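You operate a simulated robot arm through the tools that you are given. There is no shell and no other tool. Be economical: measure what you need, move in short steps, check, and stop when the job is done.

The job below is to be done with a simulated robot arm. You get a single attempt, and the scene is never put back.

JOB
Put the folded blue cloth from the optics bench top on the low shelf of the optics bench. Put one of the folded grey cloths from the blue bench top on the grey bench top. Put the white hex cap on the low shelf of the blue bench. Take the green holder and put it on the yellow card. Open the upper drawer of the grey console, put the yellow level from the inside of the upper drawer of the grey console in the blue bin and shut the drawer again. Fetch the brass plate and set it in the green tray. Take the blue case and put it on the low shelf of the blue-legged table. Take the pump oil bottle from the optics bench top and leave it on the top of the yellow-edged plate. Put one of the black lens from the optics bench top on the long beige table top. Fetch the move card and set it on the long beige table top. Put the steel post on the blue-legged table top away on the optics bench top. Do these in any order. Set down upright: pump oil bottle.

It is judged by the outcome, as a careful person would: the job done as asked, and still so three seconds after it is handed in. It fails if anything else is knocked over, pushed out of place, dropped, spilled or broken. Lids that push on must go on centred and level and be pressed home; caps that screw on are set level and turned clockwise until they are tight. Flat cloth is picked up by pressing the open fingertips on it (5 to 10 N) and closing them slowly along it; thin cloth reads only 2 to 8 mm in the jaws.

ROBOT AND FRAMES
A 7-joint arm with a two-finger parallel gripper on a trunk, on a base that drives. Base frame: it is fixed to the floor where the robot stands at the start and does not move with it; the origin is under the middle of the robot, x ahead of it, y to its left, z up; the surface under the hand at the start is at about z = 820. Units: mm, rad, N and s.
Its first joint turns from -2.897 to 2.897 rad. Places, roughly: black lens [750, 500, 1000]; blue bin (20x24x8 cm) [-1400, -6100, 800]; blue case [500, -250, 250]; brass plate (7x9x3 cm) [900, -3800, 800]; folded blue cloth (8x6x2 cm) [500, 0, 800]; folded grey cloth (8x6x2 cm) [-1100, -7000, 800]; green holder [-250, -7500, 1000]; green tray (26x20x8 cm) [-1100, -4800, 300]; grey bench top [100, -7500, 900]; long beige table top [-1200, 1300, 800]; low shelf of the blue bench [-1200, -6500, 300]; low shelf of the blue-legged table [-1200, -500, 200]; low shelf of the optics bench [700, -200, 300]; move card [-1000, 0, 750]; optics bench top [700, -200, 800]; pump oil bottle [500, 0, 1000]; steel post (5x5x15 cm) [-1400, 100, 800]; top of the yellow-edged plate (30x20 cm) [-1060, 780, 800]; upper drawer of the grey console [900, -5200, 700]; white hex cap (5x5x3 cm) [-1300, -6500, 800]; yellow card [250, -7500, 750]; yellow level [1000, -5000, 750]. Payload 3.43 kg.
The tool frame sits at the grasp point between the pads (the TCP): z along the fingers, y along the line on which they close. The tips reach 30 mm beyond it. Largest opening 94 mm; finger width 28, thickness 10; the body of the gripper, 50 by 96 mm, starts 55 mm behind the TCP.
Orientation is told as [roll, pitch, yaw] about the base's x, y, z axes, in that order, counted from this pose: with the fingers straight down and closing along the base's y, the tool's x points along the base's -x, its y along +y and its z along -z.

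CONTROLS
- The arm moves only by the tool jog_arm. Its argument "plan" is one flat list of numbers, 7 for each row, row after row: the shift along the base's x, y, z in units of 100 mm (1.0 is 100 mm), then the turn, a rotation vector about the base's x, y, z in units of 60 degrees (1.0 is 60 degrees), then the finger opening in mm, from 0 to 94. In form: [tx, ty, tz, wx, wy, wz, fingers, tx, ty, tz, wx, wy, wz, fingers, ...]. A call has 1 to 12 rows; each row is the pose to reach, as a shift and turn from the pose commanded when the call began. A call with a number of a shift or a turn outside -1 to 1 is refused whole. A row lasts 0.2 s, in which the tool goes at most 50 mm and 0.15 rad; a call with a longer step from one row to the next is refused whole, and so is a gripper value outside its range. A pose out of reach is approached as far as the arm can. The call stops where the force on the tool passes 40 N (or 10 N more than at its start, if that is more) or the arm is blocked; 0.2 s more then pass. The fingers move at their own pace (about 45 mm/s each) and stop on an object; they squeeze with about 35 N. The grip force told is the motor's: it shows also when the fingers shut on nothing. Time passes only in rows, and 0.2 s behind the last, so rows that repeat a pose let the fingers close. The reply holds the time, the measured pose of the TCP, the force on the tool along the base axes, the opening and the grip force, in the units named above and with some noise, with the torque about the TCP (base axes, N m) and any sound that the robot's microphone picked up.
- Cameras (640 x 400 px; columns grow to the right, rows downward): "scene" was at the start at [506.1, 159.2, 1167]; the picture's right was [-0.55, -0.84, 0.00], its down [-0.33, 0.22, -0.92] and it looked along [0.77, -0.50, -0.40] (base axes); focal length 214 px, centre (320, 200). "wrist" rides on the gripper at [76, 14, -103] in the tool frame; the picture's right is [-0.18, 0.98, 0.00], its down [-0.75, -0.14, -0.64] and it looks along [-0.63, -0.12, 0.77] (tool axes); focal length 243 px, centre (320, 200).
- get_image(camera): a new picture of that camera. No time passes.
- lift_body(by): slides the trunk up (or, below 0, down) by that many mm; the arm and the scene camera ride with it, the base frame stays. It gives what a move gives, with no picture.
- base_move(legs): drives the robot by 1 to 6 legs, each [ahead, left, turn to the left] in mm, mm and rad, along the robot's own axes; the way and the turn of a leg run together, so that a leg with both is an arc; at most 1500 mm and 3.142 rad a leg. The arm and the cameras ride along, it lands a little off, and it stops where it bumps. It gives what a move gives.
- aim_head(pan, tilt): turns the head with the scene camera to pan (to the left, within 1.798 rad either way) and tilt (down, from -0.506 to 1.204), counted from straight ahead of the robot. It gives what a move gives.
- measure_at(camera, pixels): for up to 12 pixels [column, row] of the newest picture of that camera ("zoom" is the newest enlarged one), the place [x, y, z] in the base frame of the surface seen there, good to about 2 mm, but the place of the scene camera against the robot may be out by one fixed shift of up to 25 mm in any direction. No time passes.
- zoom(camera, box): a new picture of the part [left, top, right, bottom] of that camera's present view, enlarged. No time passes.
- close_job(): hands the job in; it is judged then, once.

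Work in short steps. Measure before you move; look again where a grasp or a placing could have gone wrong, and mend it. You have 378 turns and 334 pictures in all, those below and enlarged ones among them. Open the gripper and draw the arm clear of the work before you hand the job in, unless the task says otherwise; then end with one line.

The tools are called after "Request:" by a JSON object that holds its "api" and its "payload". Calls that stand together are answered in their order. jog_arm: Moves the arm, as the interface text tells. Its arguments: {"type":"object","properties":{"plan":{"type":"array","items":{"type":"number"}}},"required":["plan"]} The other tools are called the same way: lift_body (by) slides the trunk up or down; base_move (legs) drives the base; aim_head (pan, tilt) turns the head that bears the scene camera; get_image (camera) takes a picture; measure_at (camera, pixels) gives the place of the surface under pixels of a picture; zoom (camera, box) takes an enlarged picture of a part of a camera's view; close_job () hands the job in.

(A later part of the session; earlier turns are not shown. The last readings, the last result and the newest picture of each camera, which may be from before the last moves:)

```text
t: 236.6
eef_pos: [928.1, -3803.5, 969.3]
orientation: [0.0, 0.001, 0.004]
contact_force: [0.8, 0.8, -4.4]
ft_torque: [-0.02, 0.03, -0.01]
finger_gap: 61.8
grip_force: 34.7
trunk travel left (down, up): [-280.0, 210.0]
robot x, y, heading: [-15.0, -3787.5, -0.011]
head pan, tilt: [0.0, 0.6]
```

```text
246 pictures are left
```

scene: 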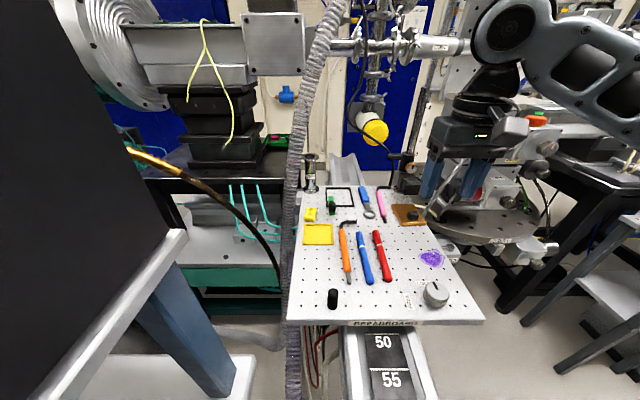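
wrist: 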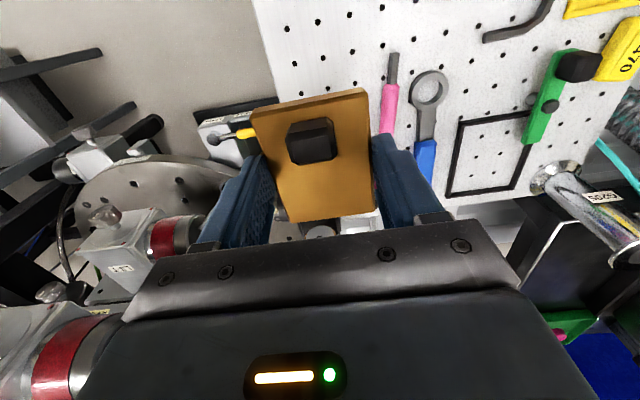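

Plate held level. Retract the arm, back to mid-aisle and turn toward -x side to look for the green tray.

Request:
{"api": "jog_arm", "payload": {"plan": [-0.48, 0, 0, 0, 0, 0, 0, -0.96, 0, 0, 0, 0, 0, 0]}}

Request:
{"api": "jog_arm", "payload": {"plan": [-0.48, 0, 0, 0, 0, 0, 0, -0.96, 0, 0, 0, 0, 0, 0]}}

Request:
{"api": "jog_arm", "payload": {"plan": [-0.45, 0, 0, 0, 0, 0, 0, -0.9, 0, 0, 0, 0, 0, 0]}}

Request:
{"api": "base_move", "payload": {"legs": [[-220, 0, 0], [0, 0, -1.5708]]}}

Request:
{"api": "aim_head", "payload": {"pan": -0.9, "tilt": 0.55}}

Request:
{"api": "get_image", "payload": {"camera": "scene"}}

```text
t: 237.2
eef_pos: [830.6, -3803.9, 966.7]
orientation: [-0.001, -0.001, 0.003]
contact_force: [0.1, 0.3, -4.1]
ft_torque: [0.01, 0.03, 0.01]
finger_gap: 61.7
grip_force: 34.7
trunk travel left (down, up): [-280.0, 210.0]
robot x, y, heading: [-16.5, -3783.1, 0.003]
head pan, tilt: [0.0, 0.6]
```

```text
t: 237.8
eef_pos: [735.5, -3804.4, 968.3]
orientation: [0.001, 0.0, 0.001]
contact_force: [0.9, -0.3, -4.7]
ft_torque: [-0.06, 0.04, 0.0]
finger_gap: 61.9
grip_force: 35.1
trunk travel left (down, up): [-280.0, 210.0]
robot x, y, heading: [-18.4, -3788.7, -0.004]
head pan, tilt: [0.0, 0.6]
```

```text
t: 238.4
eef_pos: [645.9, -3804.0, 968.4]
orientation: [0.0, 0.001, 0.002]
contact_force: [0.5, 0.5, -3.9]
ft_torque: [-0.03, 0.02, -0.02]
finger_gap: 61.7
grip_force: 35.1
trunk travel left (down, up): [-280.0, 210.0]
robot x, y, heading: [-17.5, -3785.2, -0.001]
head pan, tilt: [0.0, 0.6]
```

```text
t: 243.9
eef_pos: [-255.7, -4449.2, 967.4]
orientation: [0.001, 0.001, -1.577]
contact_force: [1.0, 0.2, -4.2]
ft_torque: [0.01, 0.03, -0.01]
finger_gap: 61.4
grip_force: 35.0
trunk travel left (down, up): [-280.0, 210.0]
robot x, y, heading: [-232.9, -3784.7, -1.583]
head pan, tilt: [0.0, 0.6]
```

```text
t: 245.2
eef_pos: [-256.0, -4448.7, 968.7]
orientation: [0.0, 0.001, -1.576]
contact_force: [-0.5, 0.4, -4.3]
ft_torque: [-0.02, -0.01, -0.01]
finger_gap: 61.6
grip_force: 35.2
trunk travel left (down, up): [-280.0, 210.0]
robot x, y, heading: [-233.0, -3787.1, -1.582]
head pan, tilt: [-0.901, 0.55]
```

```text
245 pictures are left
```

scene: 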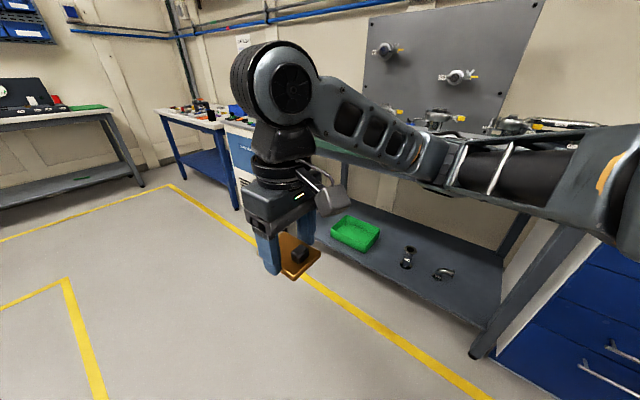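

The green tray is on the low shelf at (355,232). Measure it, the shelf, the table legs and objects.

Request:
{"api": "zoom", "payload": {"camera": "scene", "box": [310, 150, 510, 350]}}

Request:
{"api": "measure_at", "payload": {"camera": "scene", "pixels": [[330, 232], [365, 252], [381, 231], [347, 213], [354, 228], [356, 240], [400, 280], [480, 325], [408, 250], [485, 345], [330, 160]]}}

```text
2.00 times, centred on (410, 250) of scene
```

zoom: 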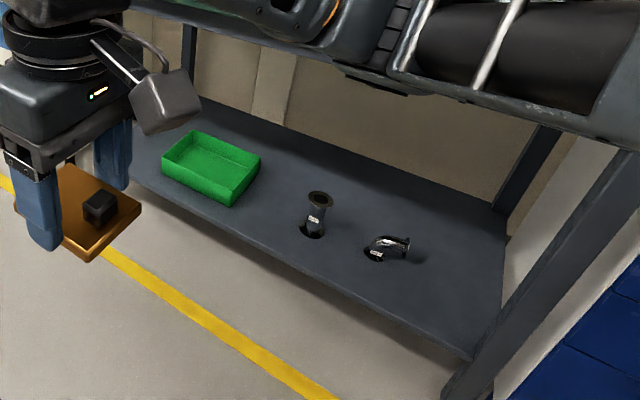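

```text
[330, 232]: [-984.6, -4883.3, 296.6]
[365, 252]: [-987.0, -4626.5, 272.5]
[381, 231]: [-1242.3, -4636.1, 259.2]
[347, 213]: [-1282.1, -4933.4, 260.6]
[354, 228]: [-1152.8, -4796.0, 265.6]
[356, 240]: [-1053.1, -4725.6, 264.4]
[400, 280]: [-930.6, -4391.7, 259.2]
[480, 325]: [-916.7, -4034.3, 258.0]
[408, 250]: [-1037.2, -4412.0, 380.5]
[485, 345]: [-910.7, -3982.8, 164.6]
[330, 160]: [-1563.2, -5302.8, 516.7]
```

Tray centre ≈(-1085,-4755), floor z≈245, rim ≈320. I drive to y≈-4770 with axis at x≈-120, turn to face -x, and lower the arm in front of the table.

Request:
{"api": "base_move", "payload": {"legs": [[980, 115, 0.012], [0, 0, -1.5708]]}}

Request:
{"api": "lift_body", "payload": {"by": -280}}

Request:
{"api": "aim_head", "payload": {"pan": 0.1, "tilt": 0.7}}

Request:
{"api": "get_image", "payload": {"camera": "scene"}}

```text
t: 254.0
eef_pos: [-779.8, -4741.0, 968.9]
orientation: [0.0, 0.0, -3.12]
contact_force: [-0.7, 1.0, -4.3]
ft_torque: [0.02, -0.02, 0.04]
finger_gap: 61.4
grip_force: 35.1
trunk travel left (down, up): [-280.0, 210.0]
robot x, y, heading: [-116.5, -4745.3, -3.128]
head pan, tilt: [-0.901, 0.55]
```

```text
t: 256.8
eef_pos: [-779.2, -4740.8, 689.7]
orientation: [0.0, 0.0, -3.119]
contact_force: [-0.1, -0.7, -3.4]
ft_torque: [0.01, -0.02, 0.01]
finger_gap: 61.6
grip_force: 34.4
trunk travel left (down, up): [0.0, 490.0]
robot x, y, heading: [-118.1, -4743.5, -3.124]
head pan, tilt: [-0.901, 0.55]
```

```text
t: 258.1
eef_pos: [-780.8, -4741.6, 687.9]
orientation: [-0.001, 0.0, -3.118]
contact_force: [-0.7, -0.4, -4.5]
ft_torque: [0.01, -0.04, -0.02]
finger_gap: 61.5
grip_force: 35.6
trunk travel left (down, up): [0.0, 490.0]
robot x, y, heading: [-119.3, -4741.6, -3.125]
head pan, tilt: [0.099, 0.7]
```

```text
243 pictures are left
```

scene: 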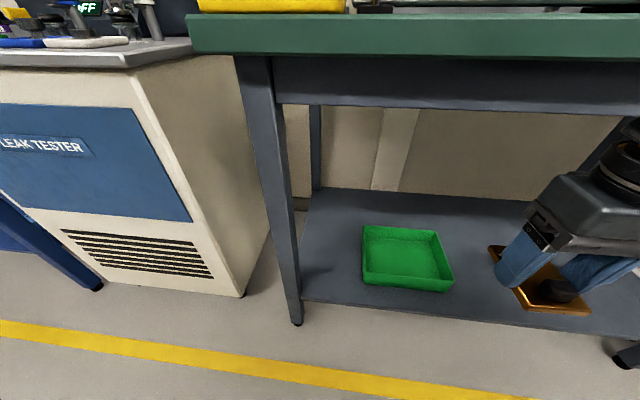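

Request:
{"api": "measure_at", "payload": {"camera": "scene", "pixels": [[365, 284], [444, 291], [436, 231], [366, 227], [405, 260], [405, 278], [345, 303], [280, 100], [420, 108], [285, 150], [452, 280]]}}

Request:
{"api": "jog_arm", "payload": {"plan": [0, 0, -0.5, 0, 0, 0, 0, 0, 0, -1, 0, 0, 0, 0]}}

Request:
{"api": "jog_arm", "payload": {"plan": [0, 0, -0.5, 0, 0, 0, 0, 0, 0, -1, 0, 0, 0, 0]}}

Request:
{"api": "jog_arm", "payload": {"plan": [0, 0, -0.5, 0, 0, 0, 0, 0, 0, -1, 0, 0, 0, 0]}}

Request:
{"api": "get_image", "payload": {"camera": "wrist"}}

```text
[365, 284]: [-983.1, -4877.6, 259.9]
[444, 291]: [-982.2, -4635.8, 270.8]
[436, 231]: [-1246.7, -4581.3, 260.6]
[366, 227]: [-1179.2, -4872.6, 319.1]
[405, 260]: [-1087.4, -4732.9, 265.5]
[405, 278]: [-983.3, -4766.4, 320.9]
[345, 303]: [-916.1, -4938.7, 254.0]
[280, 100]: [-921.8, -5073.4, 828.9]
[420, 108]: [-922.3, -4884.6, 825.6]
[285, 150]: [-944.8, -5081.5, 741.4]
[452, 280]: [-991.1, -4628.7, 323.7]
```

```text
t: 258.7
eef_pos: [-780.1, -4742.6, 588.8]
orientation: [0.0, -0.002, -3.118]
contact_force: [0.1, -0.3, -3.7]
ft_torque: [0.0, 0.03, 0.0]
finger_gap: 61.8
grip_force: 35.6
trunk travel left (down, up): [0.0, 490.0]
robot x, y, heading: [-121.1, -4744.3, -3.122]
head pan, tilt: [0.099, 0.7]
```

```text
t: 259.3
eef_pos: [-780.4, -4741.8, 487.3]
orientation: [0.001, -0.002, -3.118]
contact_force: [0.8, -0.6, -4.1]
ft_torque: [0.03, -0.03, 0.01]
finger_gap: 61.7
grip_force: 35.3
trunk travel left (down, up): [0.0, 490.0]
robot x, y, heading: [-118.6, -4745.2, -3.124]
head pan, tilt: [0.099, 0.7]
```

```text
t: 259.9
eef_pos: [-780.7, -4740.5, 388.8]
orientation: [0.0, -0.002, -3.12]
contact_force: [0.1, -0.6, -4.9]
ft_torque: [-0.01, 0.03, 0.0]
finger_gap: 61.8
grip_force: 35.0
trunk travel left (down, up): [0.0, 490.0]
robot x, y, heading: [-118.0, -4749.7, -3.128]
head pan, tilt: [0.099, 0.7]
```

```text
242 pictures are left
```

wrist: 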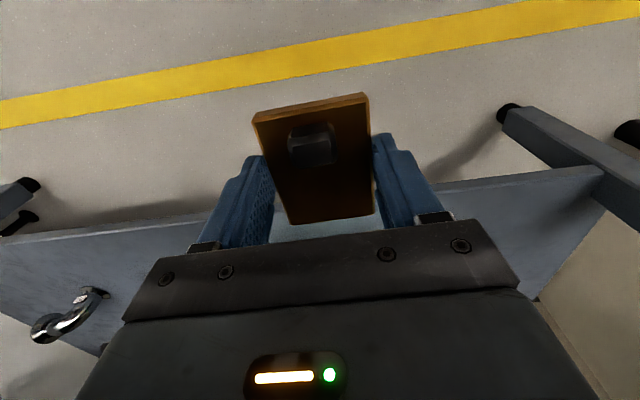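

Tray centre ≈(-1083,-4755), rim z≈300. Drive in above it.

Request:
{"api": "base_move", "payload": {"legs": [[302, 10, -0.015]]}}

Request:
{"api": "get_image", "payload": {"camera": "wrist"}}

```text
t: 262.0
eef_pos: [-1054.3, -4754.0, 392.0]
orientation: [0.003, -0.003, -3.122]
contact_force: [-0.6, 0.5, -3.6]
ft_torque: [-0.03, -0.01, 0.02]
finger_gap: 61.6
grip_force: 35.6
trunk travel left (down, up): [0.0, 490.0]
robot x, y, heading: [-393.7, -4759.8, -3.127]
head pan, tilt: [0.099, 0.7]
stopped in leg 1: the robot was blocked; the commanded pose is now the measured one
```

```text
241 pictures are left
```

wrist: 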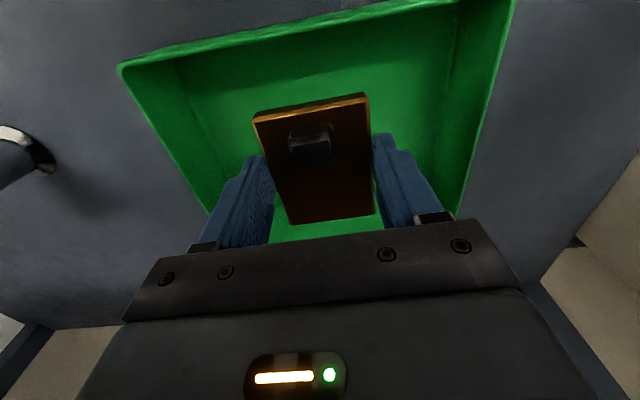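

The base was blocked at axis x≈-394. I look at what it met.

Request:
{"api": "get_image", "payload": {"camera": "scene"}}

Request:
{"api": "aim_head", "payload": {"pan": -0.5, "tilt": 1.1}}

Request:
{"api": "get_image", "payload": {"camera": "scene"}}

```text
240 pictures are left
```

scene: 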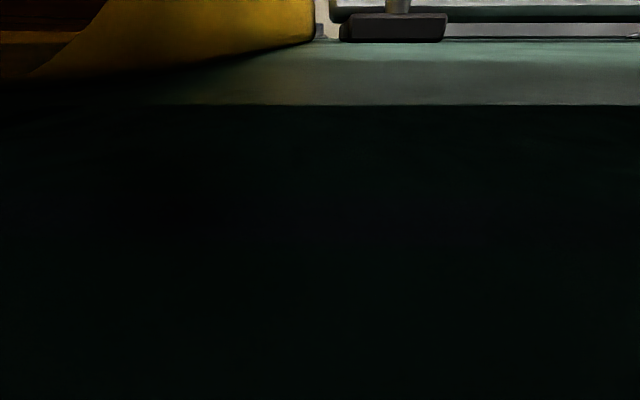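

```text
t: 263.0
eef_pos: [-1055.2, -4754.1, 392.6]
orientation: [0.0, -0.006, -3.119]
contact_force: [-0.1, -0.9, -3.7]
ft_torque: [-0.01, -0.03, 0.03]
finger_gap: 61.8
grip_force: 35.2
trunk travel left (down, up): [0.0, 490.0]
robot x, y, heading: [-394.2, -4757.1, -3.127]
head pan, tilt: [-0.499, 1.1]
```

```text
239 pictures are left
```

scene: 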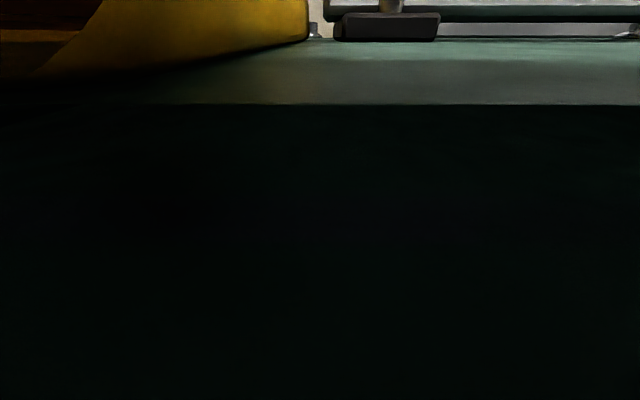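

The head (about 500 mm ahead of the axis, at this trunk height) met the edge of this taller table. I back off 45 mm and extend the arm instead.

Request:
{"api": "base_move", "payload": {"legs": [[-45, 0, 0]]}}

Request:
{"api": "jog_arm", "payload": {"plan": [-0.4, 0, 0, 0, 0, 0, 0, -0.72, 0, 0, 0, 0, 0, 0]}}

Request:
{"api": "get_image", "payload": {"camera": "wrist"}}

Request:
{"api": "get_image", "payload": {"camera": "scene"}}

```text
t: 263.9
eef_pos: [-1012.4, -4752.5, 388.4]
orientation: [0.0, 0.001, -3.122]
contact_force: [-0.5, -0.2, -4.2]
ft_torque: [0.02, -0.01, -0.01]
finger_gap: 61.6
grip_force: 35.1
trunk travel left (down, up): [0.0, 490.0]
robot x, y, heading: [-348.4, -4758.2, -3.135]
head pan, tilt: [-0.499, 1.1]
```

```text
t: 264.5
eef_pos: [-1083.9, -4752.0, 389.3]
orientation: [0.001, 0.002, -3.122]
contact_force: [-0.1, 0.2, -3.8]
ft_torque: [0.0, 0.0, -0.01]
finger_gap: 61.5
grip_force: 34.9
trunk travel left (down, up): [0.0, 490.0]
robot x, y, heading: [-349.7, -4760.6, -3.129]
head pan, tilt: [-0.499, 1.1]
```

```text
238 pictures are left
```

wrist: 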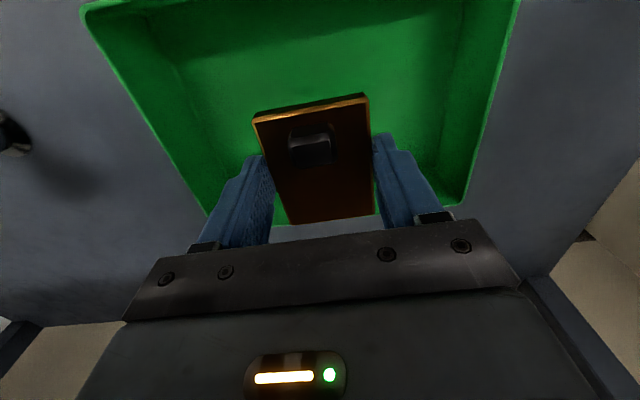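

```text
237 pictures are left
```

scene: 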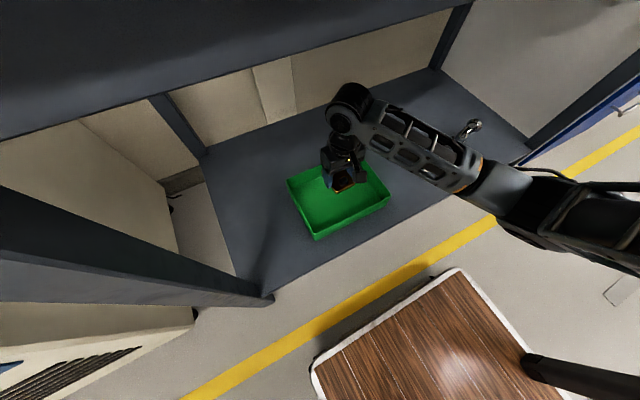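

I verify the tray walls with the wrist camera.

Request:
{"api": "measure_at", "payload": {"camera": "wrist", "pixels": [[88, 10], [300, 3], [140, 110], [202, 208], [498, 90], [462, 202], [300, 60], [330, 230], [440, 200]]}}

Request:
{"api": "measure_at", "payload": {"camera": "scene", "pixels": [[288, 180], [316, 236], [390, 198], [363, 162], [330, 210]]}}

```text
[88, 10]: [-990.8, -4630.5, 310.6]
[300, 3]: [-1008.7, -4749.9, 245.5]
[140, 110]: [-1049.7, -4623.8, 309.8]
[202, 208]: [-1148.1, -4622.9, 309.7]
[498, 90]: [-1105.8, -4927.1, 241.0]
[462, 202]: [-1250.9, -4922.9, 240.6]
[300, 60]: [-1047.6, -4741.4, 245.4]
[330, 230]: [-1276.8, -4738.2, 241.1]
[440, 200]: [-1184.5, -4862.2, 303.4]
```

```text
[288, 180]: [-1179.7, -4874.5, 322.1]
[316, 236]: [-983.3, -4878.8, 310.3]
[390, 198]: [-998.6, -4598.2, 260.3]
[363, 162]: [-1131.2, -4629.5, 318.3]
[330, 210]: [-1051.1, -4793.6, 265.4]
```

TCP is centred in the tray. Lower 100 mm, then to contact.

Request:
{"api": "jog_arm", "payload": {"plan": [-0.03, 0, -0.5, 0, 0, 0, 0, -0.03, 0, -0.95, 0, 0, 0, 0]}}

Request:
{"api": "jog_arm", "payload": {"plan": [0, 0, -0.07, 0, 0, 0, 0, 0, 0, -0.11, 0, 0, 0, 0, 0, 0, -0.14, 0, 0, 0, 0, 0, 0, -0.16, 0, 0, 0, 0]}}

```text
t: 265.1
eef_pos: [-1087.0, -4755.7, 296.8]
orientation: [-0.001, -0.001, -3.124]
contact_force: [-0.5, 0.1, -3.8]
ft_torque: [0.0, -0.02, -0.02]
finger_gap: 61.6
grip_force: 35.7
trunk travel left (down, up): [0.0, 490.0]
robot x, y, heading: [-353.4, -4761.3, -3.127]
head pan, tilt: [-0.499, 1.1]
```

```text
t: 266.1
eef_pos: [-1087.8, -4753.6, 278.8]
orientation: [0.003, 0.0, -3.123]
contact_force: [-0.5, 0.6, -3.7]
ft_torque: [-0.01, -0.01, 0.01]
finger_gap: 61.5
grip_force: 35.0
trunk travel left (down, up): [0.0, 490.0]
robot x, y, heading: [-350.4, -4761.2, -3.127]
head pan, tilt: [-0.499, 1.1]
```

Request:
{"api": "jog_arm", "payload": {"plan": [0, 0, -0.01, 0, 0, 0, 0, 0, 0, -0.02, 0, 0, 0, 0, 0, 0, -0.03, 0, 0, 0, 0, 0, 0, -0.04, 0, 0, 0, 0]}}

```text
t: 267.1
eef_pos: [-1087.7, -4752.6, 275.3]
orientation: [0.001, -0.004, -3.122]
contact_force: [5.2, -2.2, 30.0]
ft_torque: [-0.07, -0.15, 0.03]
finger_gap: 61.7
grip_force: 35.0
trunk travel left (down, up): [0.0, 490.0]
robot x, y, heading: [-351.0, -4756.9, -3.132]
head pan, tilt: [-0.499, 1.1]
```

Contact on the tray floor. Release and rise.

Request:
{"api": "jog_arm", "payload": {"plan": [0, 0, 0.02, 0, 0, 0, 0, 0, 0, 0.02, 0, 0, 0, 74, 0, 0, 0.02, 0, 0, 0, 76, 0, 0, 0.4, 0, 0, 0, 76, 0, 0, 0.9, 0, 0, 0, 76, 0, 0, 1.0, 0, 0, 0, 76]}}

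Request:
{"api": "get_image", "payload": {"camera": "wrist"}}

```text
t: 268.5
eef_pos: [-1088.3, -4751.7, 374.8]
orientation: [-0.001, 0.0, -3.122]
contact_force: [0.1, -0.5, 0.4]
ft_torque: [0.03, 0.01, 0.01]
finger_gap: 76.1
grip_force: 0.0
trunk travel left (down, up): [0.0, 490.0]
robot x, y, heading: [-350.0, -4758.4, -3.131]
head pan, tilt: [-0.499, 1.1]
```

```text
236 pictures are left
```

wrist: 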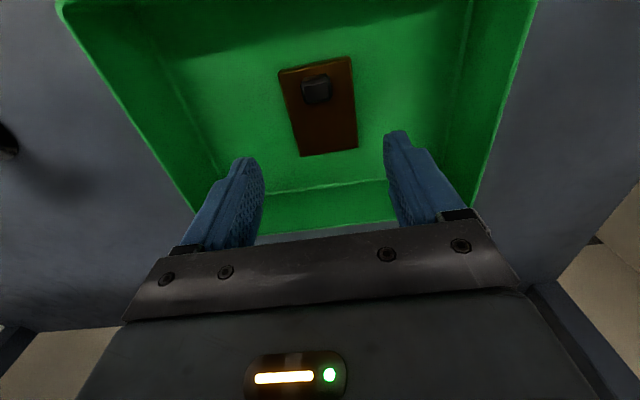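

Plate lies in the tray. Back out, retract, raise, and turn toward the grey console.

Request:
{"api": "base_move", "payload": {"legs": [[-230, 0, 0]]}}

Request:
{"api": "jog_arm", "payload": {"plan": [0.45, 0, 0, 0, 0, 0, 76, 0.9, 0, 0, 0, 0, 0, 76]}}

Request:
{"api": "lift_body", "payload": {"by": 225}}

Request:
{"api": "base_move", "payload": {"legs": [[0, 0, 1.5708]]}}

Request:
{"api": "aim_head", "payload": {"pan": 0.9, "tilt": 0.5}}

Request:
{"api": "get_image", "payload": {"camera": "scene"}}

Request:
{"api": "aim_head", "payload": {"pan": 0.0, "tilt": 0.4}}

Request:
{"api": "get_image", "payload": {"camera": "scene"}}

```text
t: 270.3
eef_pos: [-853.4, -4748.1, 374.4]
orientation: [0.001, 0.0, -3.123]
contact_force: [0.0, -0.1, 0.4]
ft_torque: [-0.02, 0.01, -0.02]
finger_gap: 75.8
grip_force: 0.1
trunk travel left (down, up): [0.0, 490.0]
robot x, y, heading: [-113.7, -4755.2, -3.136]
head pan, tilt: [-0.499, 1.1]
```

```text
t: 270.9
eef_pos: [-762.0, -4746.1, 376.5]
orientation: [0.0, 0.0, -3.126]
contact_force: [0.3, -0.6, -0.2]
ft_torque: [-0.03, -0.01, 0.03]
finger_gap: 76.0
grip_force: 0.0
trunk travel left (down, up): [0.0, 490.0]
robot x, y, heading: [-113.6, -4757.6, -3.128]
head pan, tilt: [-0.499, 1.1]
```

```text
t: 273.2
eef_pos: [-761.7, -4746.3, 599.9]
orientation: [-0.001, 0.001, -3.126]
contact_force: [-0.2, -0.2, -0.2]
ft_torque: [-0.03, -0.01, 0.0]
finger_gap: 75.9
grip_force: 0.0
trunk travel left (down, up): [-225.0, 265.0]
robot x, y, heading: [-117.6, -4758.1, -3.132]
head pan, tilt: [-0.499, 1.1]
```

```text
t: 277.5
eef_pos: [-116.2, -5404.0, 600.1]
orientation: [-0.002, -0.001, -1.54]
contact_force: [0.0, 0.4, 0.1]
ft_torque: [0.0, 0.01, -0.01]
finger_gap: 76.1
grip_force: 0.0
trunk travel left (down, up): [-225.0, 265.0]
robot x, y, heading: [-115.2, -4756.5, -1.548]
head pan, tilt: [-0.499, 1.1]
```

```text
t: 279.0
eef_pos: [-115.7, -5403.2, 599.6]
orientation: [0.0, 0.001, -1.54]
contact_force: [-0.6, 0.0, -1.5]
ft_torque: [-0.04, 0.0, -0.01]
finger_gap: 76.1
grip_force: 0.0
trunk travel left (down, up): [-225.0, 265.0]
robot x, y, heading: [-114.7, -4758.5, -1.548]
head pan, tilt: [0.901, 0.499]
```

```text
235 pictures are left
```

scene: 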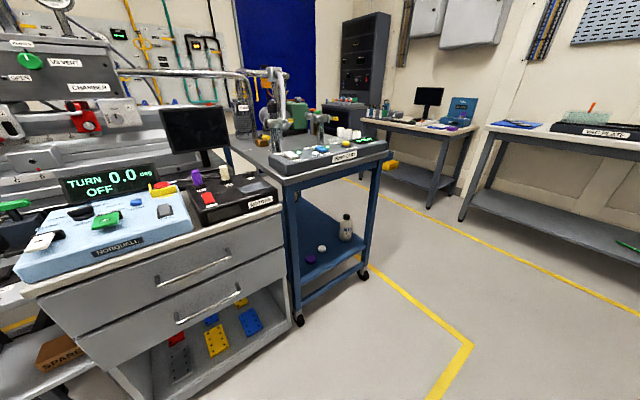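

```text
t: 280.2
eef_pos: [-115.5, -5402.7, 601.3]
orientation: [0.0, -0.001, -1.541]
contact_force: [0.8, 0.6, -0.6]
ft_torque: [-0.04, -0.01, 0.0]
finger_gap: 75.9
grip_force: 0.2
trunk travel left (down, up): [-225.0, 265.0]
robot x, y, heading: [-115.3, -4756.5, -1.548]
head pan, tilt: [0.0, 0.4]
```

```text
234 pictures are left
```

scene: 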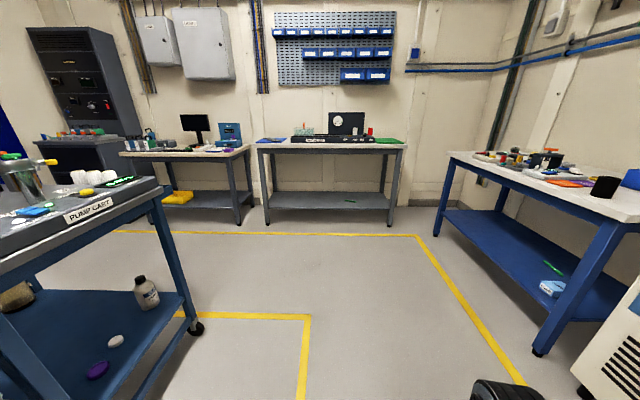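

The grey console with two drawers is at left. I aim and zoom to measure the upper handle and front.

Request:
{"api": "aim_head", "payload": {"pan": 1.1, "tilt": 0.6}}

Request:
{"api": "zoom", "payload": {"camera": "scene", "box": [60, 120, 400, 380]}}

```text
t: 281.6
eef_pos: [-116.3, -5403.4, 599.5]
orientation: [0.0, 0.0, -1.542]
contact_force: [0.7, 1.3, -0.5]
ft_torque: [0.0, 0.01, 0.03]
finger_gap: 75.8
grip_force: 0.1
trunk travel left (down, up): [-225.0, 265.0]
robot x, y, heading: [-114.8, -4754.3, -1.547]
head pan, tilt: [1.1, 0.6]
```

```text
1.54 times, centred on (230, 250) of scene
```

zoom: 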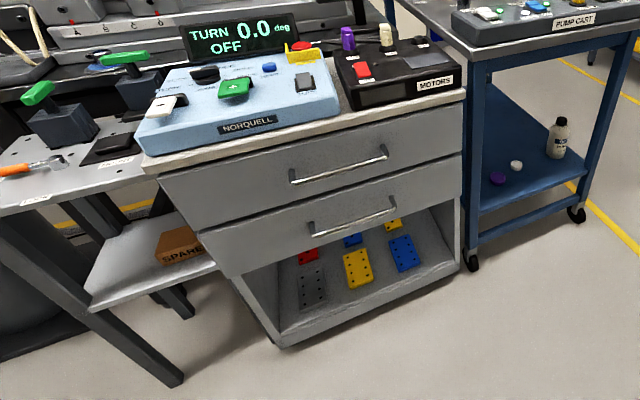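

Request:
{"api": "measure_at", "payload": {"camera": "zoom", "pixels": [[340, 168], [293, 181], [384, 155], [340, 185], [200, 200], [440, 130], [380, 115], [150, 165], [465, 95], [350, 217], [275, 345], [460, 265]]}}

```text
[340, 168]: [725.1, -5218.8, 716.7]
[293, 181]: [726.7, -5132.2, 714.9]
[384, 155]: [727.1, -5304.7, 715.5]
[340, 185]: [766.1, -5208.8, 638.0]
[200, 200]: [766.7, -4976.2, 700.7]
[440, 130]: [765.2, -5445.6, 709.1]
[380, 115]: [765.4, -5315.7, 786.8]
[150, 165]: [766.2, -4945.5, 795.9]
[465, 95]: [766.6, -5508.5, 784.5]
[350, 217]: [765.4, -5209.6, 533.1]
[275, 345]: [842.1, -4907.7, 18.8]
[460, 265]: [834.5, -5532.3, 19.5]
```

Upper handle: bar along y at x≈725, z≈696, y -5132..-5304; front face x≈766. I'll grip it with the tool horizontal (closing vertically). Drive to y≈-5202 and face +x.

Request:
{"api": "base_move", "payload": {"legs": [[445, 0, 0], [0, 0, 1.548]]}}

Request:
{"api": "jog_arm", "payload": {"plan": [0, 0, 0.14, 0.082, -0.082, -0.082, 76, 0, 0, 0.28, 0.164, -0.164, -0.164, 76, 0, 0, 0.42, 0.246, -0.246, -0.246, 76, 0, 0, 0.56, 0.328, -0.328, -0.328, 76, 0, 0, 0.7, 0.41, -0.41, -0.41, 76, 0, 0, 0.84, 0.492, -0.492, -0.492, 76, 0, 0, 0.97, 0.5774, -0.5774, -0.5774, 76]}}

Request:
{"api": "jog_arm", "payload": {"plan": [0, 0, 0, 0.082, -0.082, -0.082, 60, 0, 0, 0, 0.164, -0.164, -0.164, 60, 0, 0, 0, 0.246, -0.246, -0.246, 60, 0, 0, 0, 0.328, -0.328, -0.328, 60, 0, 0, 0, 0.41, -0.41, -0.41, 60, 0, 0, 0, 0.492, -0.492, -0.492, 60, 0, 0, 0, 0.5774, -0.5774, -0.5774, 60]}}

Request:
{"api": "aim_head", "payload": {"pan": 0.0, "tilt": 0.6}}

Request:
{"api": "get_image", "payload": {"camera": "scene"}}

Request:
{"api": "get_image", "payload": {"camera": "wrist"}}

```text
t: 288.0
eef_pos: [541.0, -5231.1, 601.3]
orientation: [0.0, -0.002, -0.017]
contact_force: [0.1, -1.2, -0.7]
ft_torque: [-0.01, -0.03, -0.02]
finger_gap: 76.0
grip_force: 0.0
trunk travel left (down, up): [-225.0, 265.0]
robot x, y, heading: [-102.8, -5201.0, -0.023]
head pan, tilt: [1.1, 0.6]
```

```text
refused: row 7 steps farther than a row can; nothing moved
```

```text
refused: row 7 steps farther than a row can; nothing moved
```

```text
t: 289.3
eef_pos: [541.2, -5231.4, 600.7]
orientation: [0.0, 0.0, -0.019]
contact_force: [-0.1, 0.3, 0.4]
ft_torque: [0.01, -0.02, 0.02]
finger_gap: 75.9
grip_force: 0.0
trunk travel left (down, up): [-225.0, 265.0]
robot x, y, heading: [-104.7, -5198.5, -0.022]
head pan, tilt: [0.0, 0.6]
```

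```text
232 pictures are left
```

scene: 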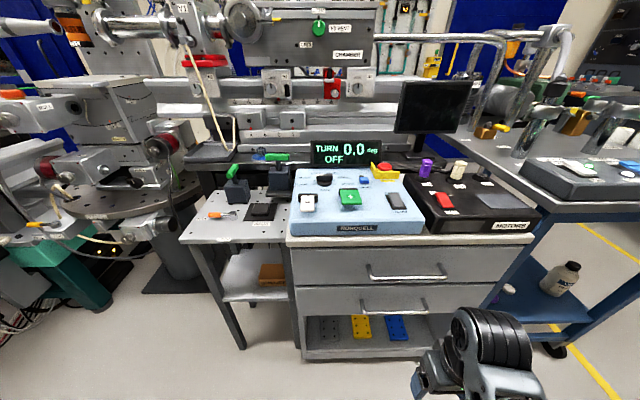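

```text
231 pictures are left
```

wrist: 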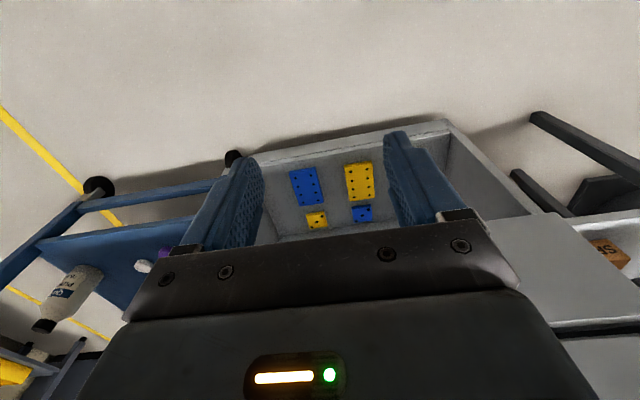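

The rotation step was just too large; retry with 8 smaller rows per call, after straightening the heading.

Request:
{"api": "base_move", "payload": {"legs": [[0, 0, 0.022]]}}

Request:
{"api": "jog_arm", "payload": {"plan": [0, 0, 0.12, 0.0722, -0.0722, -0.0722, 76, 0, 0, 0.24, 0.1444, -0.1444, -0.1444, 76, 0, 0, 0.36, 0.2165, -0.2165, -0.2165, 76, 0, 0, 0.48, 0.2887, -0.2887, -0.2887, 76, 0, 0, 0.6, 0.3609, -0.3609, -0.3609, 76, 0, 0, 0.72, 0.433, -0.433, -0.433, 76, 0, 0, 0.84, 0.5052, -0.5052, -0.5052, 76, 0, 0, 0.97, 0.5774, -0.5774, -0.5774, 76]}}

Request:
{"api": "jog_arm", "payload": {"plan": [0, 0, 0, 0.0722, -0.0722, -0.0722, 60, 0, 0, 0, 0.1444, -0.1444, -0.1444, 60, 0, 0, 0, 0.2165, -0.2165, -0.2165, 60, 0, 0, 0, 0.2887, -0.2887, -0.2887, 60, 0, 0, 0, 0.3609, -0.3609, -0.3609, 60, 0, 0, 0, 0.433, -0.433, -0.433, 60, 0, 0, 0, 0.5052, -0.5052, -0.5052, 60, 0, 0, 0, 0.5774, -0.5774, -0.5774, 60]}}

Request:
{"api": "get_image", "payload": {"camera": "scene"}}

Request:
{"api": "get_image", "payload": {"camera": "wrist"}}

```text
t: 290.0
eef_pos: [542.8, -5217.1, 600.9]
orientation: [0.002, 0.001, 0.005]
contact_force: [-0.7, -0.2, -0.8]
ft_torque: [0.01, -0.02, -0.01]
finger_gap: 75.9
grip_force: 0.1
trunk travel left (down, up): [-225.0, 265.0]
robot x, y, heading: [-103.8, -5199.2, -0.005]
head pan, tilt: [0.0, 0.6]
```

```text
t: 291.8
eef_pos: [543.0, -5216.8, 698.0]
orientation: [0.785, -0.343, -0.784]
contact_force: [0.3, 0.2, 0.8]
ft_torque: [-0.03, -0.01, 0.0]
finger_gap: 76.2
grip_force: 0.0
trunk travel left (down, up): [-225.0, 265.0]
robot x, y, heading: [-106.5, -5199.4, -0.002]
head pan, tilt: [0.0, 0.6]
```

```text
t: 293.6
eef_pos: [542.7, -5216.2, 697.1]
orientation: [1.571, -0.005, -1.574]
contact_force: [-0.5, 0.6, 0.3]
ft_torque: [-0.05, 0.0, 0.04]
finger_gap: 60.0
grip_force: 0.1
trunk travel left (down, up): [-225.0, 265.0]
robot x, y, heading: [-107.9, -5199.9, -0.005]
head pan, tilt: [0.0, 0.6]
```

```text
230 pictures are left
```

scene: 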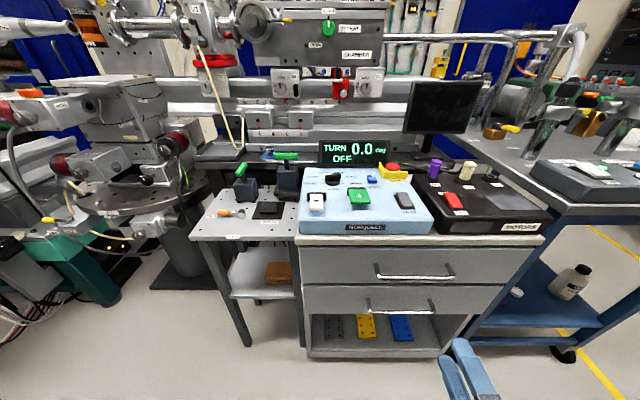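

```text
229 pictures are left
```

wrist: 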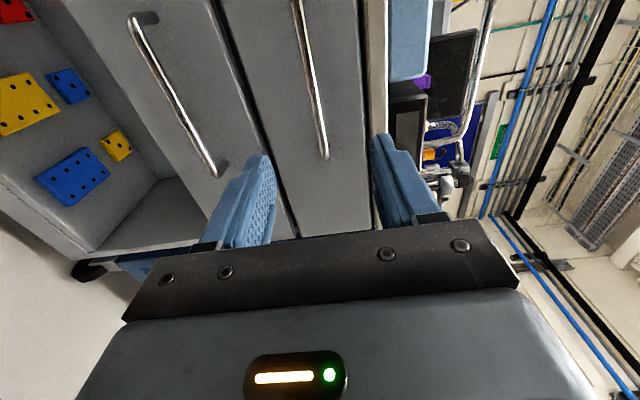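

Tool is horizontal. Upper handle runs (298,10)-(325,158) in the wrist view; measure.

Request:
{"api": "measure_at", "payload": {"camera": "wrist", "pixels": [[302, 40], [309, 80], [316, 115], [323, 150], [340, 180], [270, 60]]}}

```text
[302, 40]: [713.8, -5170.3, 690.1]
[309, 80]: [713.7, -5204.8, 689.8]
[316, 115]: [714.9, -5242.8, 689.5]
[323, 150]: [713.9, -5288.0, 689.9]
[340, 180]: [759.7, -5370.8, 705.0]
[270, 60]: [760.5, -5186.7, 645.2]
```

Bar at (≈719, z≈690). Drive forward 168 mm with z lowered 6 mm, then close.

Request:
{"api": "jog_arm", "payload": {"plan": [0, 0, -0.06, 0, 0, 0, 60]}}

Request:
{"api": "base_move", "payload": {"legs": [[168, 0, 0]]}}

Request:
{"api": "get_image", "payload": {"camera": "wrist"}}

```text
t: 294.0
eef_pos: [542.9, -5216.4, 693.2]
orientation: [1.571, -0.006, -1.572]
contact_force: [0.0, -0.5, -0.1]
ft_torque: [0.01, -0.02, 0.01]
finger_gap: 60.0
grip_force: 0.1
trunk travel left (down, up): [-225.0, 265.0]
robot x, y, heading: [-101.5, -5198.8, -0.002]
head pan, tilt: [0.0, 0.6]
```

```text
t: 295.5
eef_pos: [710.7, -5217.3, 693.0]
orientation: [1.571, -0.005, -1.571]
contact_force: [0.6, -0.7, -0.7]
ft_torque: [0.05, 0.0, -0.03]
finger_gap: 60.0
grip_force: 0.0
trunk travel left (down, up): [-225.0, 265.0]
robot x, y, heading: [63.0, -5201.5, 0.0]
head pan, tilt: [0.0, 0.6]
```

```text
228 pictures are left
```

wrist: 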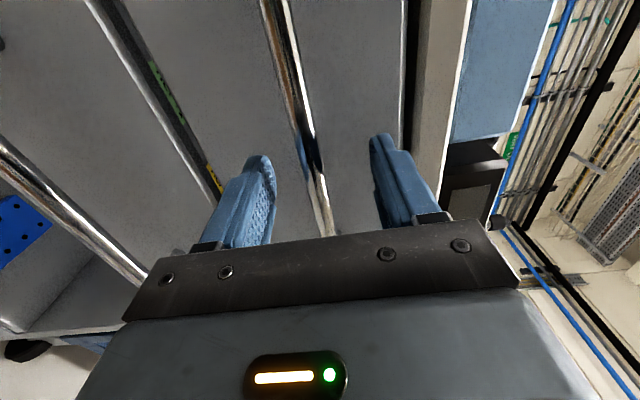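

Bar is between the fingers. Close, then pull 150 mm as a first step.

Request:
{"api": "jog_arm", "payload": {"plan": [0, 0, 0, 0, 0, 0, 30, 0, 0, 0, 0, 0, 0, 0, 0, 0, 0, 0, 0, 0, 0, 0, 0, 0, 0, 0, 0, 0]}}

Request:
{"api": "base_move", "payload": {"legs": [[-150, 0, 0]]}}

Request:
{"api": "get_image", "payload": {"camera": "scene"}}

```text
t: 296.5
eef_pos: [710.3, -5216.0, 689.3]
orientation: [1.565, -0.005, -1.57]
contact_force: [-1.4, -0.1, -19.5]
ft_torque: [0.52, 0.18, 0.09]
finger_gap: 11.7
grip_force: 35.3
trunk travel left (down, up): [-225.0, 265.0]
robot x, y, heading: [64.2, -5200.1, -0.001]
head pan, tilt: [0.0, 0.6]
```

```text
t: 297.9
eef_pos: [562.1, -5216.4, 690.1]
orientation: [1.567, -0.003, -1.569]
contact_force: [0.8, 8.1, -32.2]
ft_torque: [0.48, 0.32, -0.33]
finger_gap: 11.5
grip_force: 45.0
trunk travel left (down, up): [-225.0, 265.0]
robot x, y, heading: [-85.6, -5200.4, 0.002]
head pan, tilt: [0.0, 0.6]
```

```text
227 pictures are left
```

scene: 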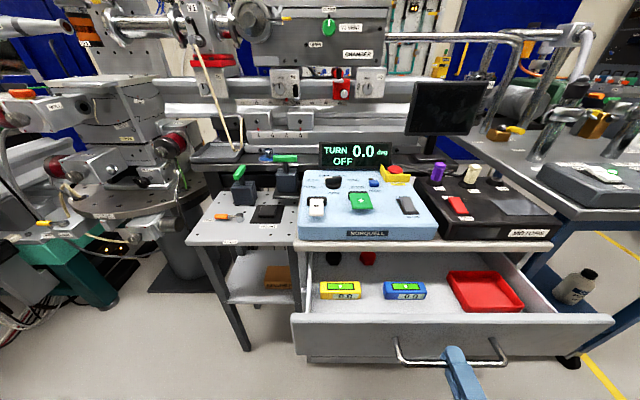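

The drawer opens; the yellow level is at (340,289). I relieve the vertical load (−3 mm) and pull 100 mm more.

Request:
{"api": "jog_arm", "payload": {"plan": [0, 0, -0.03, 0, 0, 0, 0]}}

Request:
{"api": "base_move", "payload": {"legs": [[-90, 0, 0]]}}

Request:
{"api": "get_image", "payload": {"camera": "scene"}}

Request:
{"api": "zoom", "payload": {"camera": "scene", "box": [260, 230, 460, 360]}}

```text
t: 298.3
eef_pos: [562.7, -5216.1, 690.4]
orientation: [1.573, -0.004, -1.57]
contact_force: [-1.3, -0.2, 13.3]
ft_torque: [0.41, 0.03, -0.28]
finger_gap: 11.6
grip_force: 45.0
trunk travel left (down, up): [-225.0, 265.0]
robot x, y, heading: [-83.1, -5202.1, 0.005]
head pan, tilt: [0.0, 0.6]
```

```text
t: 299.4
eef_pos: [470.6, -5216.1, 690.3]
orientation: [1.573, -0.003, -1.57]
contact_force: [0.8, 4.4, 31.8]
ft_torque: [0.58, -0.28, -0.02]
finger_gap: 11.8
grip_force: 45.0
trunk travel left (down, up): [-225.0, 265.0]
robot x, y, heading: [-175.9, -5198.8, 0.001]
head pan, tilt: [0.0, 0.6]
```

```text
226 pictures are left
```

scene: 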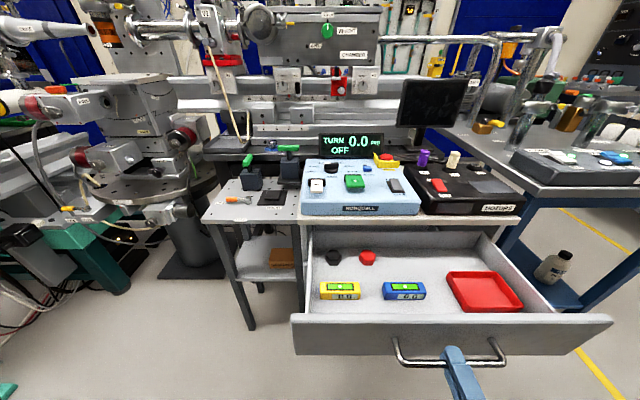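

```text
3.08 times, centred on (360, 295) of scene
```

zoom: 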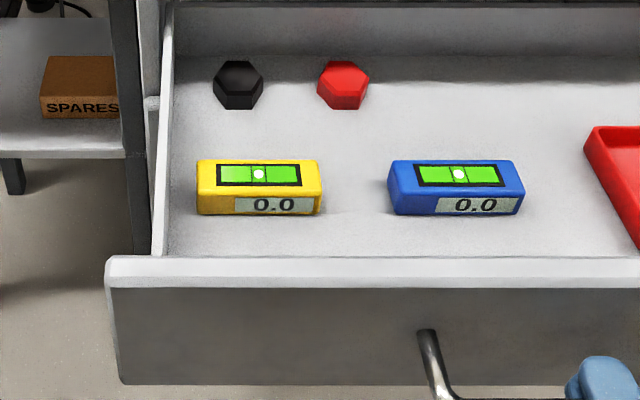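

Request:
{"api": "measure_at", "payload": {"camera": "zoom", "pixels": [[258, 175], [200, 165], [318, 165], [258, 162], [258, 205], [300, 235], [300, 262], [300, 30], [170, 150], [300, 275], [345, 260]]}}

```text
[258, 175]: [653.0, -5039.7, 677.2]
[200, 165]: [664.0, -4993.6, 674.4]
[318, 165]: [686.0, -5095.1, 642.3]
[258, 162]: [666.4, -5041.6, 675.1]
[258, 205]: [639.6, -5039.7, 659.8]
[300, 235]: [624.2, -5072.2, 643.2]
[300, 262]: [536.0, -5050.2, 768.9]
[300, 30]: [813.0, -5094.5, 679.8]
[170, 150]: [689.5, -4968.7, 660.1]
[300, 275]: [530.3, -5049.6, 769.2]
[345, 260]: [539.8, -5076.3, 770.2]
```

Level at ≈(647,-5040), top z≈657, drawer floor 622, front wall top ≈749. I release the handle, back off 150 mm, raise 170 mm, and turn the hand nose-down with the camera toward -y.

Request:
{"api": "jog_arm", "payload": {"plan": [0, 0, 0, 0, 0, 0, 40, 0, 0, 0, 0, 0, 0, 60, 0, 0, 0, 0, 0, 0, 60]}}

Request:
{"api": "base_move", "payload": {"legs": [[-150, 0, 0]]}}

Request:
{"api": "lift_body", "payload": {"by": 170}}

Request:
{"api": "jog_arm", "payload": {"plan": [0, 0, 0, 0, 0.125, 0, 60, 0, 0, 0, 0, 0.25, 0, 60, 0, 0, 0, 0, 0.375, 0, 60, 0, 0, 0, 0, 0.5, 0, 60, 0, 0, 0, 0, 0.625, 0, 60, 0, 0, 0, 0, 0.75, 0, 60, 0, 0, 0, 0, 0.875, 0, 60, 0, 0, 0, 0, 1.0, 0, 60]}}

Request:
{"api": "jog_arm", "payload": {"plan": [0, 0, 0, 0, 0.125, 0, 60, 0, 0, 0, 0, 0.25, 0, 60, 0, 0, 0, 0, 0.375, 0, 60, 0, 0, 0, 0, 0.5, 0, 60]}}

Request:
{"api": "get_image", "payload": {"camera": "wrist"}}

```text
t: 300.2
eef_pos: [471.7, -5214.9, 689.1]
orientation: [1.572, -0.004, -1.571]
contact_force: [-0.2, 0.3, -0.2]
ft_torque: [-0.01, -0.01, 0.01]
finger_gap: 60.1
grip_force: 0.1
trunk travel left (down, up): [-225.0, 265.0]
robot x, y, heading: [-180.5, -5200.2, -0.004]
head pan, tilt: [0.0, 0.6]
```

```text
t: 301.6
eef_pos: [317.2, -5215.0, 689.7]
orientation: [1.571, -0.003, -1.57]
contact_force: [-0.6, 0.0, -0.2]
ft_torque: [0.01, 0.0, -0.02]
finger_gap: 59.9
grip_force: 0.3
trunk travel left (down, up): [-225.0, 265.0]
robot x, y, heading: [-329.6, -5202.2, -0.002]
head pan, tilt: [0.0, 0.6]
```

```text
t: 303.5
eef_pos: [319.2, -5215.0, 859.1]
orientation: [1.57, -0.003, -1.569]
contact_force: [-0.5, 0.4, 0.3]
ft_torque: [-0.01, -0.02, -0.01]
finger_gap: 59.9
grip_force: 0.0
trunk travel left (down, up): [-395.0, 95.0]
robot x, y, heading: [-332.3, -5199.1, -0.003]
head pan, tilt: [0.0, 0.6]
```

```text
t: 305.3
eef_pos: [317.5, -5216.0, 859.4]
orientation: [0.521, 0.0, -1.569]
contact_force: [1.1, -0.5, 0.7]
ft_torque: [0.04, 0.02, -0.01]
finger_gap: 59.7
grip_force: 0.0
trunk travel left (down, up): [-395.0, 95.0]
robot x, y, heading: [-333.7, -5199.2, -0.001]
head pan, tilt: [0.0, 0.6]
```

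```text
t: 306.5
eef_pos: [313.9, -5147.1, 859.8]
orientation: [0.001, 0.002, -1.365]
contact_force: [0.2, 0.3, -0.8]
ft_torque: [-0.04, -0.01, 0.0]
finger_gap: 60.0
grip_force: 0.0
out of reach, approached as far as the arm can: row 3
trunk travel left (down, up): [-395.0, 95.0]
robot x, y, heading: [-331.0, -5201.6, -0.004]
head pan, tilt: [0.0, 0.6]
stopped in row 4: the arm was blocked; the commanded pose is now the measured one
```

```text
224 pictures are left
```

wrist: 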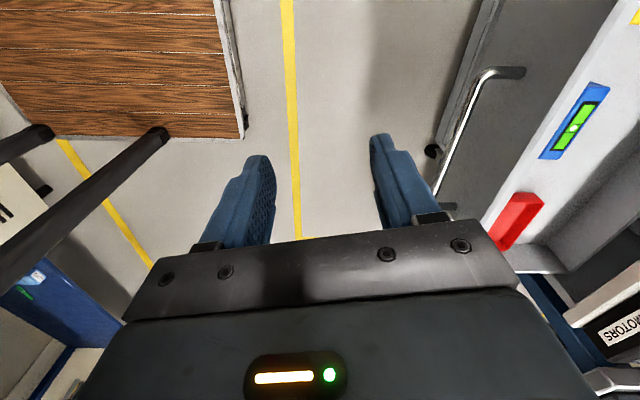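

Joint limit at yaw ≈-78°; the hand is vertical now. I rotate yaw back positive by ~168° in three calls to reach +90°.

Request:
{"api": "jog_arm", "payload": {"plan": [0, 0, 0, 0, 0, 0.125, 60, 0, 0, 0, 0, 0, 0.25, 60, 0, 0, 0, 0, 0, 0.375, 60, 0, 0, 0, 0, 0, 0.5, 60, 0, 0, 0, 0, 0, 0.625, 60, 0, 0, 0, 0, 0, 0.75, 60, 0, 0, 0, 0, 0, 0.875, 60, 0, 0, 0, 0, 0, 1.0, 60]}}

Request:
{"api": "jog_arm", "payload": {"plan": [0, 0, 0, 0, 0, 0.125, 60, 0, 0, 0, 0, 0, 0.25, 60, 0, 0, 0, 0, 0, 0.375, 60, 0, 0, 0, 0, 0, 0.5, 60, 0, 0, 0, 0, 0, 0.625, 60, 0, 0, 0, 0, 0, 0.75, 60, 0, 0, 0, 0, 0, 0.875, 60, 0, 0, 0, 0, 0, 1.0, 60]}}

Request:
{"api": "jog_arm", "payload": {"plan": [0, 0, 0, 0, 0, 0.125, 60, 0, 0, 0, 0, 0, 0.25, 60, 0, 0, 0, 0, 0, 0.375, 60, 0, 0, 0, 0, 0, 0.5, 60, 0, 0, 0, 0, 0, 0.625, 60, 0, 0, 0, 0, 0, 0.75, 60, 0, 0, 0, 0, 0, 0.804, 60]}}

```text
t: 308.3
eef_pos: [314.0, -5148.4, 860.1]
orientation: [-0.001, 0.002, -0.319]
contact_force: [-0.5, -0.6, 0.1]
ft_torque: [0.0, -0.04, -0.02]
finger_gap: 60.0
grip_force: 0.0
trunk travel left (down, up): [-395.0, 95.0]
robot x, y, heading: [-328.1, -5197.2, -0.005]
head pan, tilt: [0.0, 0.6]
```

```text
t: 310.1
eef_pos: [314.3, -5148.8, 858.8]
orientation: [-0.001, 0.002, 0.728]
contact_force: [-0.3, 0.0, -0.4]
ft_torque: [-0.06, -0.02, -0.02]
finger_gap: 59.9
grip_force: 0.1
trunk travel left (down, up): [-395.0, 95.0]
robot x, y, heading: [-327.1, -5202.2, -0.001]
head pan, tilt: [0.0, 0.6]
```

```text
t: 311.7
eef_pos: [314.5, -5149.6, 858.9]
orientation: [-0.001, 0.004, 1.569]
contact_force: [-0.7, -0.5, 0.5]
ft_torque: [0.02, -0.01, 0.04]
finger_gap: 59.8
grip_force: 0.1
trunk travel left (down, up): [-395.0, 95.0]
robot x, y, heading: [-328.0, -5197.6, -0.006]
head pan, tilt: [0.0, 0.6]
```

Hand is at yaw +90°. Drive over the level (647,-5040).

Request:
{"api": "base_move", "payload": {"legs": [[330, 110, 0]]}}

Request:
{"api": "get_image", "payload": {"camera": "wrist"}}

Request:
{"api": "get_image", "payload": {"camera": "scene"}}

```text
t: 313.9
eef_pos: [640.7, -5040.1, 857.8]
orientation: [-0.001, 0.002, 1.565]
contact_force: [-0.2, -0.5, -0.3]
ft_torque: [-0.01, 0.01, -0.01]
finger_gap: 59.8
grip_force: 0.1
trunk travel left (down, up): [-395.0, 95.0]
robot x, y, heading: [-6.6, -5089.4, -0.005]
head pan, tilt: [0.0, 0.6]
```

```text
223 pictures are left
```

wrist: 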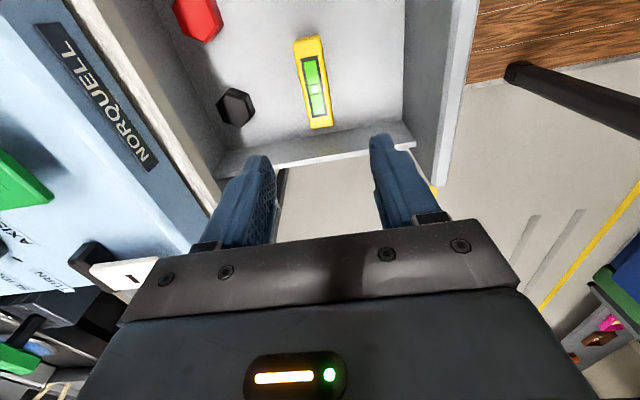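

```text
222 pictures are left
```

scene: 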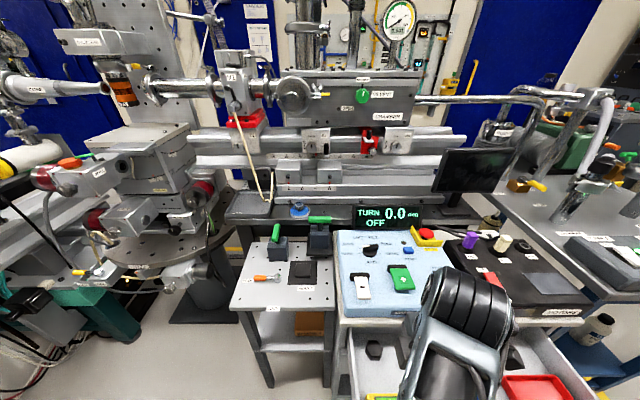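

Level at (314,82) in the wrist view; measure it and the drawer walls.

Request:
{"api": "measure_at", "payload": {"camera": "wrist", "pixels": [[305, 40], [314, 85], [321, 125], [298, 80], [330, 80], [310, 150], [415, 145], [440, 180], [265, 145], [470, 50], [220, 155], [240, 105]]}}

```text
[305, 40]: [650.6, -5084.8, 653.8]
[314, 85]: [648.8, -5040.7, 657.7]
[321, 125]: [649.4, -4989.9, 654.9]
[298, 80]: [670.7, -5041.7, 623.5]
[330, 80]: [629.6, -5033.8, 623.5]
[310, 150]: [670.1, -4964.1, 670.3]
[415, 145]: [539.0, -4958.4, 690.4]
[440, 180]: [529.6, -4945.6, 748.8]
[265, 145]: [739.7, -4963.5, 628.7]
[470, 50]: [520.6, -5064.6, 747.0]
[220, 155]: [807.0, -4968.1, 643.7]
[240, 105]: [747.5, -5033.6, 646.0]
```

Level centre (649,-5038). Shift 8 mm, lower with the trunk by 200 mm (tips ≈628), and close.

Request:
{"api": "jog_arm", "payload": {"plan": [0.08, 0.02, 0, 0, 0, 0, 56]}}

Request:
{"api": "lift_body", "payload": {"by": -198}}

Request:
{"api": "get_image", "payload": {"camera": "wrist"}}

```text
t: 314.3
eef_pos: [649.9, -5039.0, 860.0]
orientation: [0.002, 0.001, 1.564]
contact_force: [0.2, 1.6, -0.1]
ft_torque: [0.02, 0.0, 0.02]
finger_gap: 55.9
grip_force: 0.1
trunk travel left (down, up): [-395.0, 95.0]
robot x, y, heading: [-2.7, -5092.4, -0.005]
head pan, tilt: [0.0, 0.6]
```

```text
t: 316.5
eef_pos: [650.5, -5037.2, 661.4]
orientation: [0.0, 0.002, 1.565]
contact_force: [-0.3, -0.7, -0.5]
ft_torque: [-0.04, -0.01, 0.0]
finger_gap: 56.1
grip_force: 0.0
trunk travel left (down, up): [-197.0, 293.0]
robot x, y, heading: [-1.4, -5088.6, -0.004]
head pan, tilt: [0.0, 0.6]
```

```text
221 pictures are left
```

wrist: 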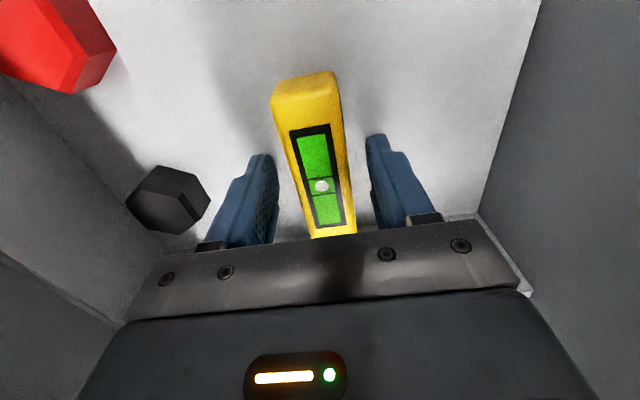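

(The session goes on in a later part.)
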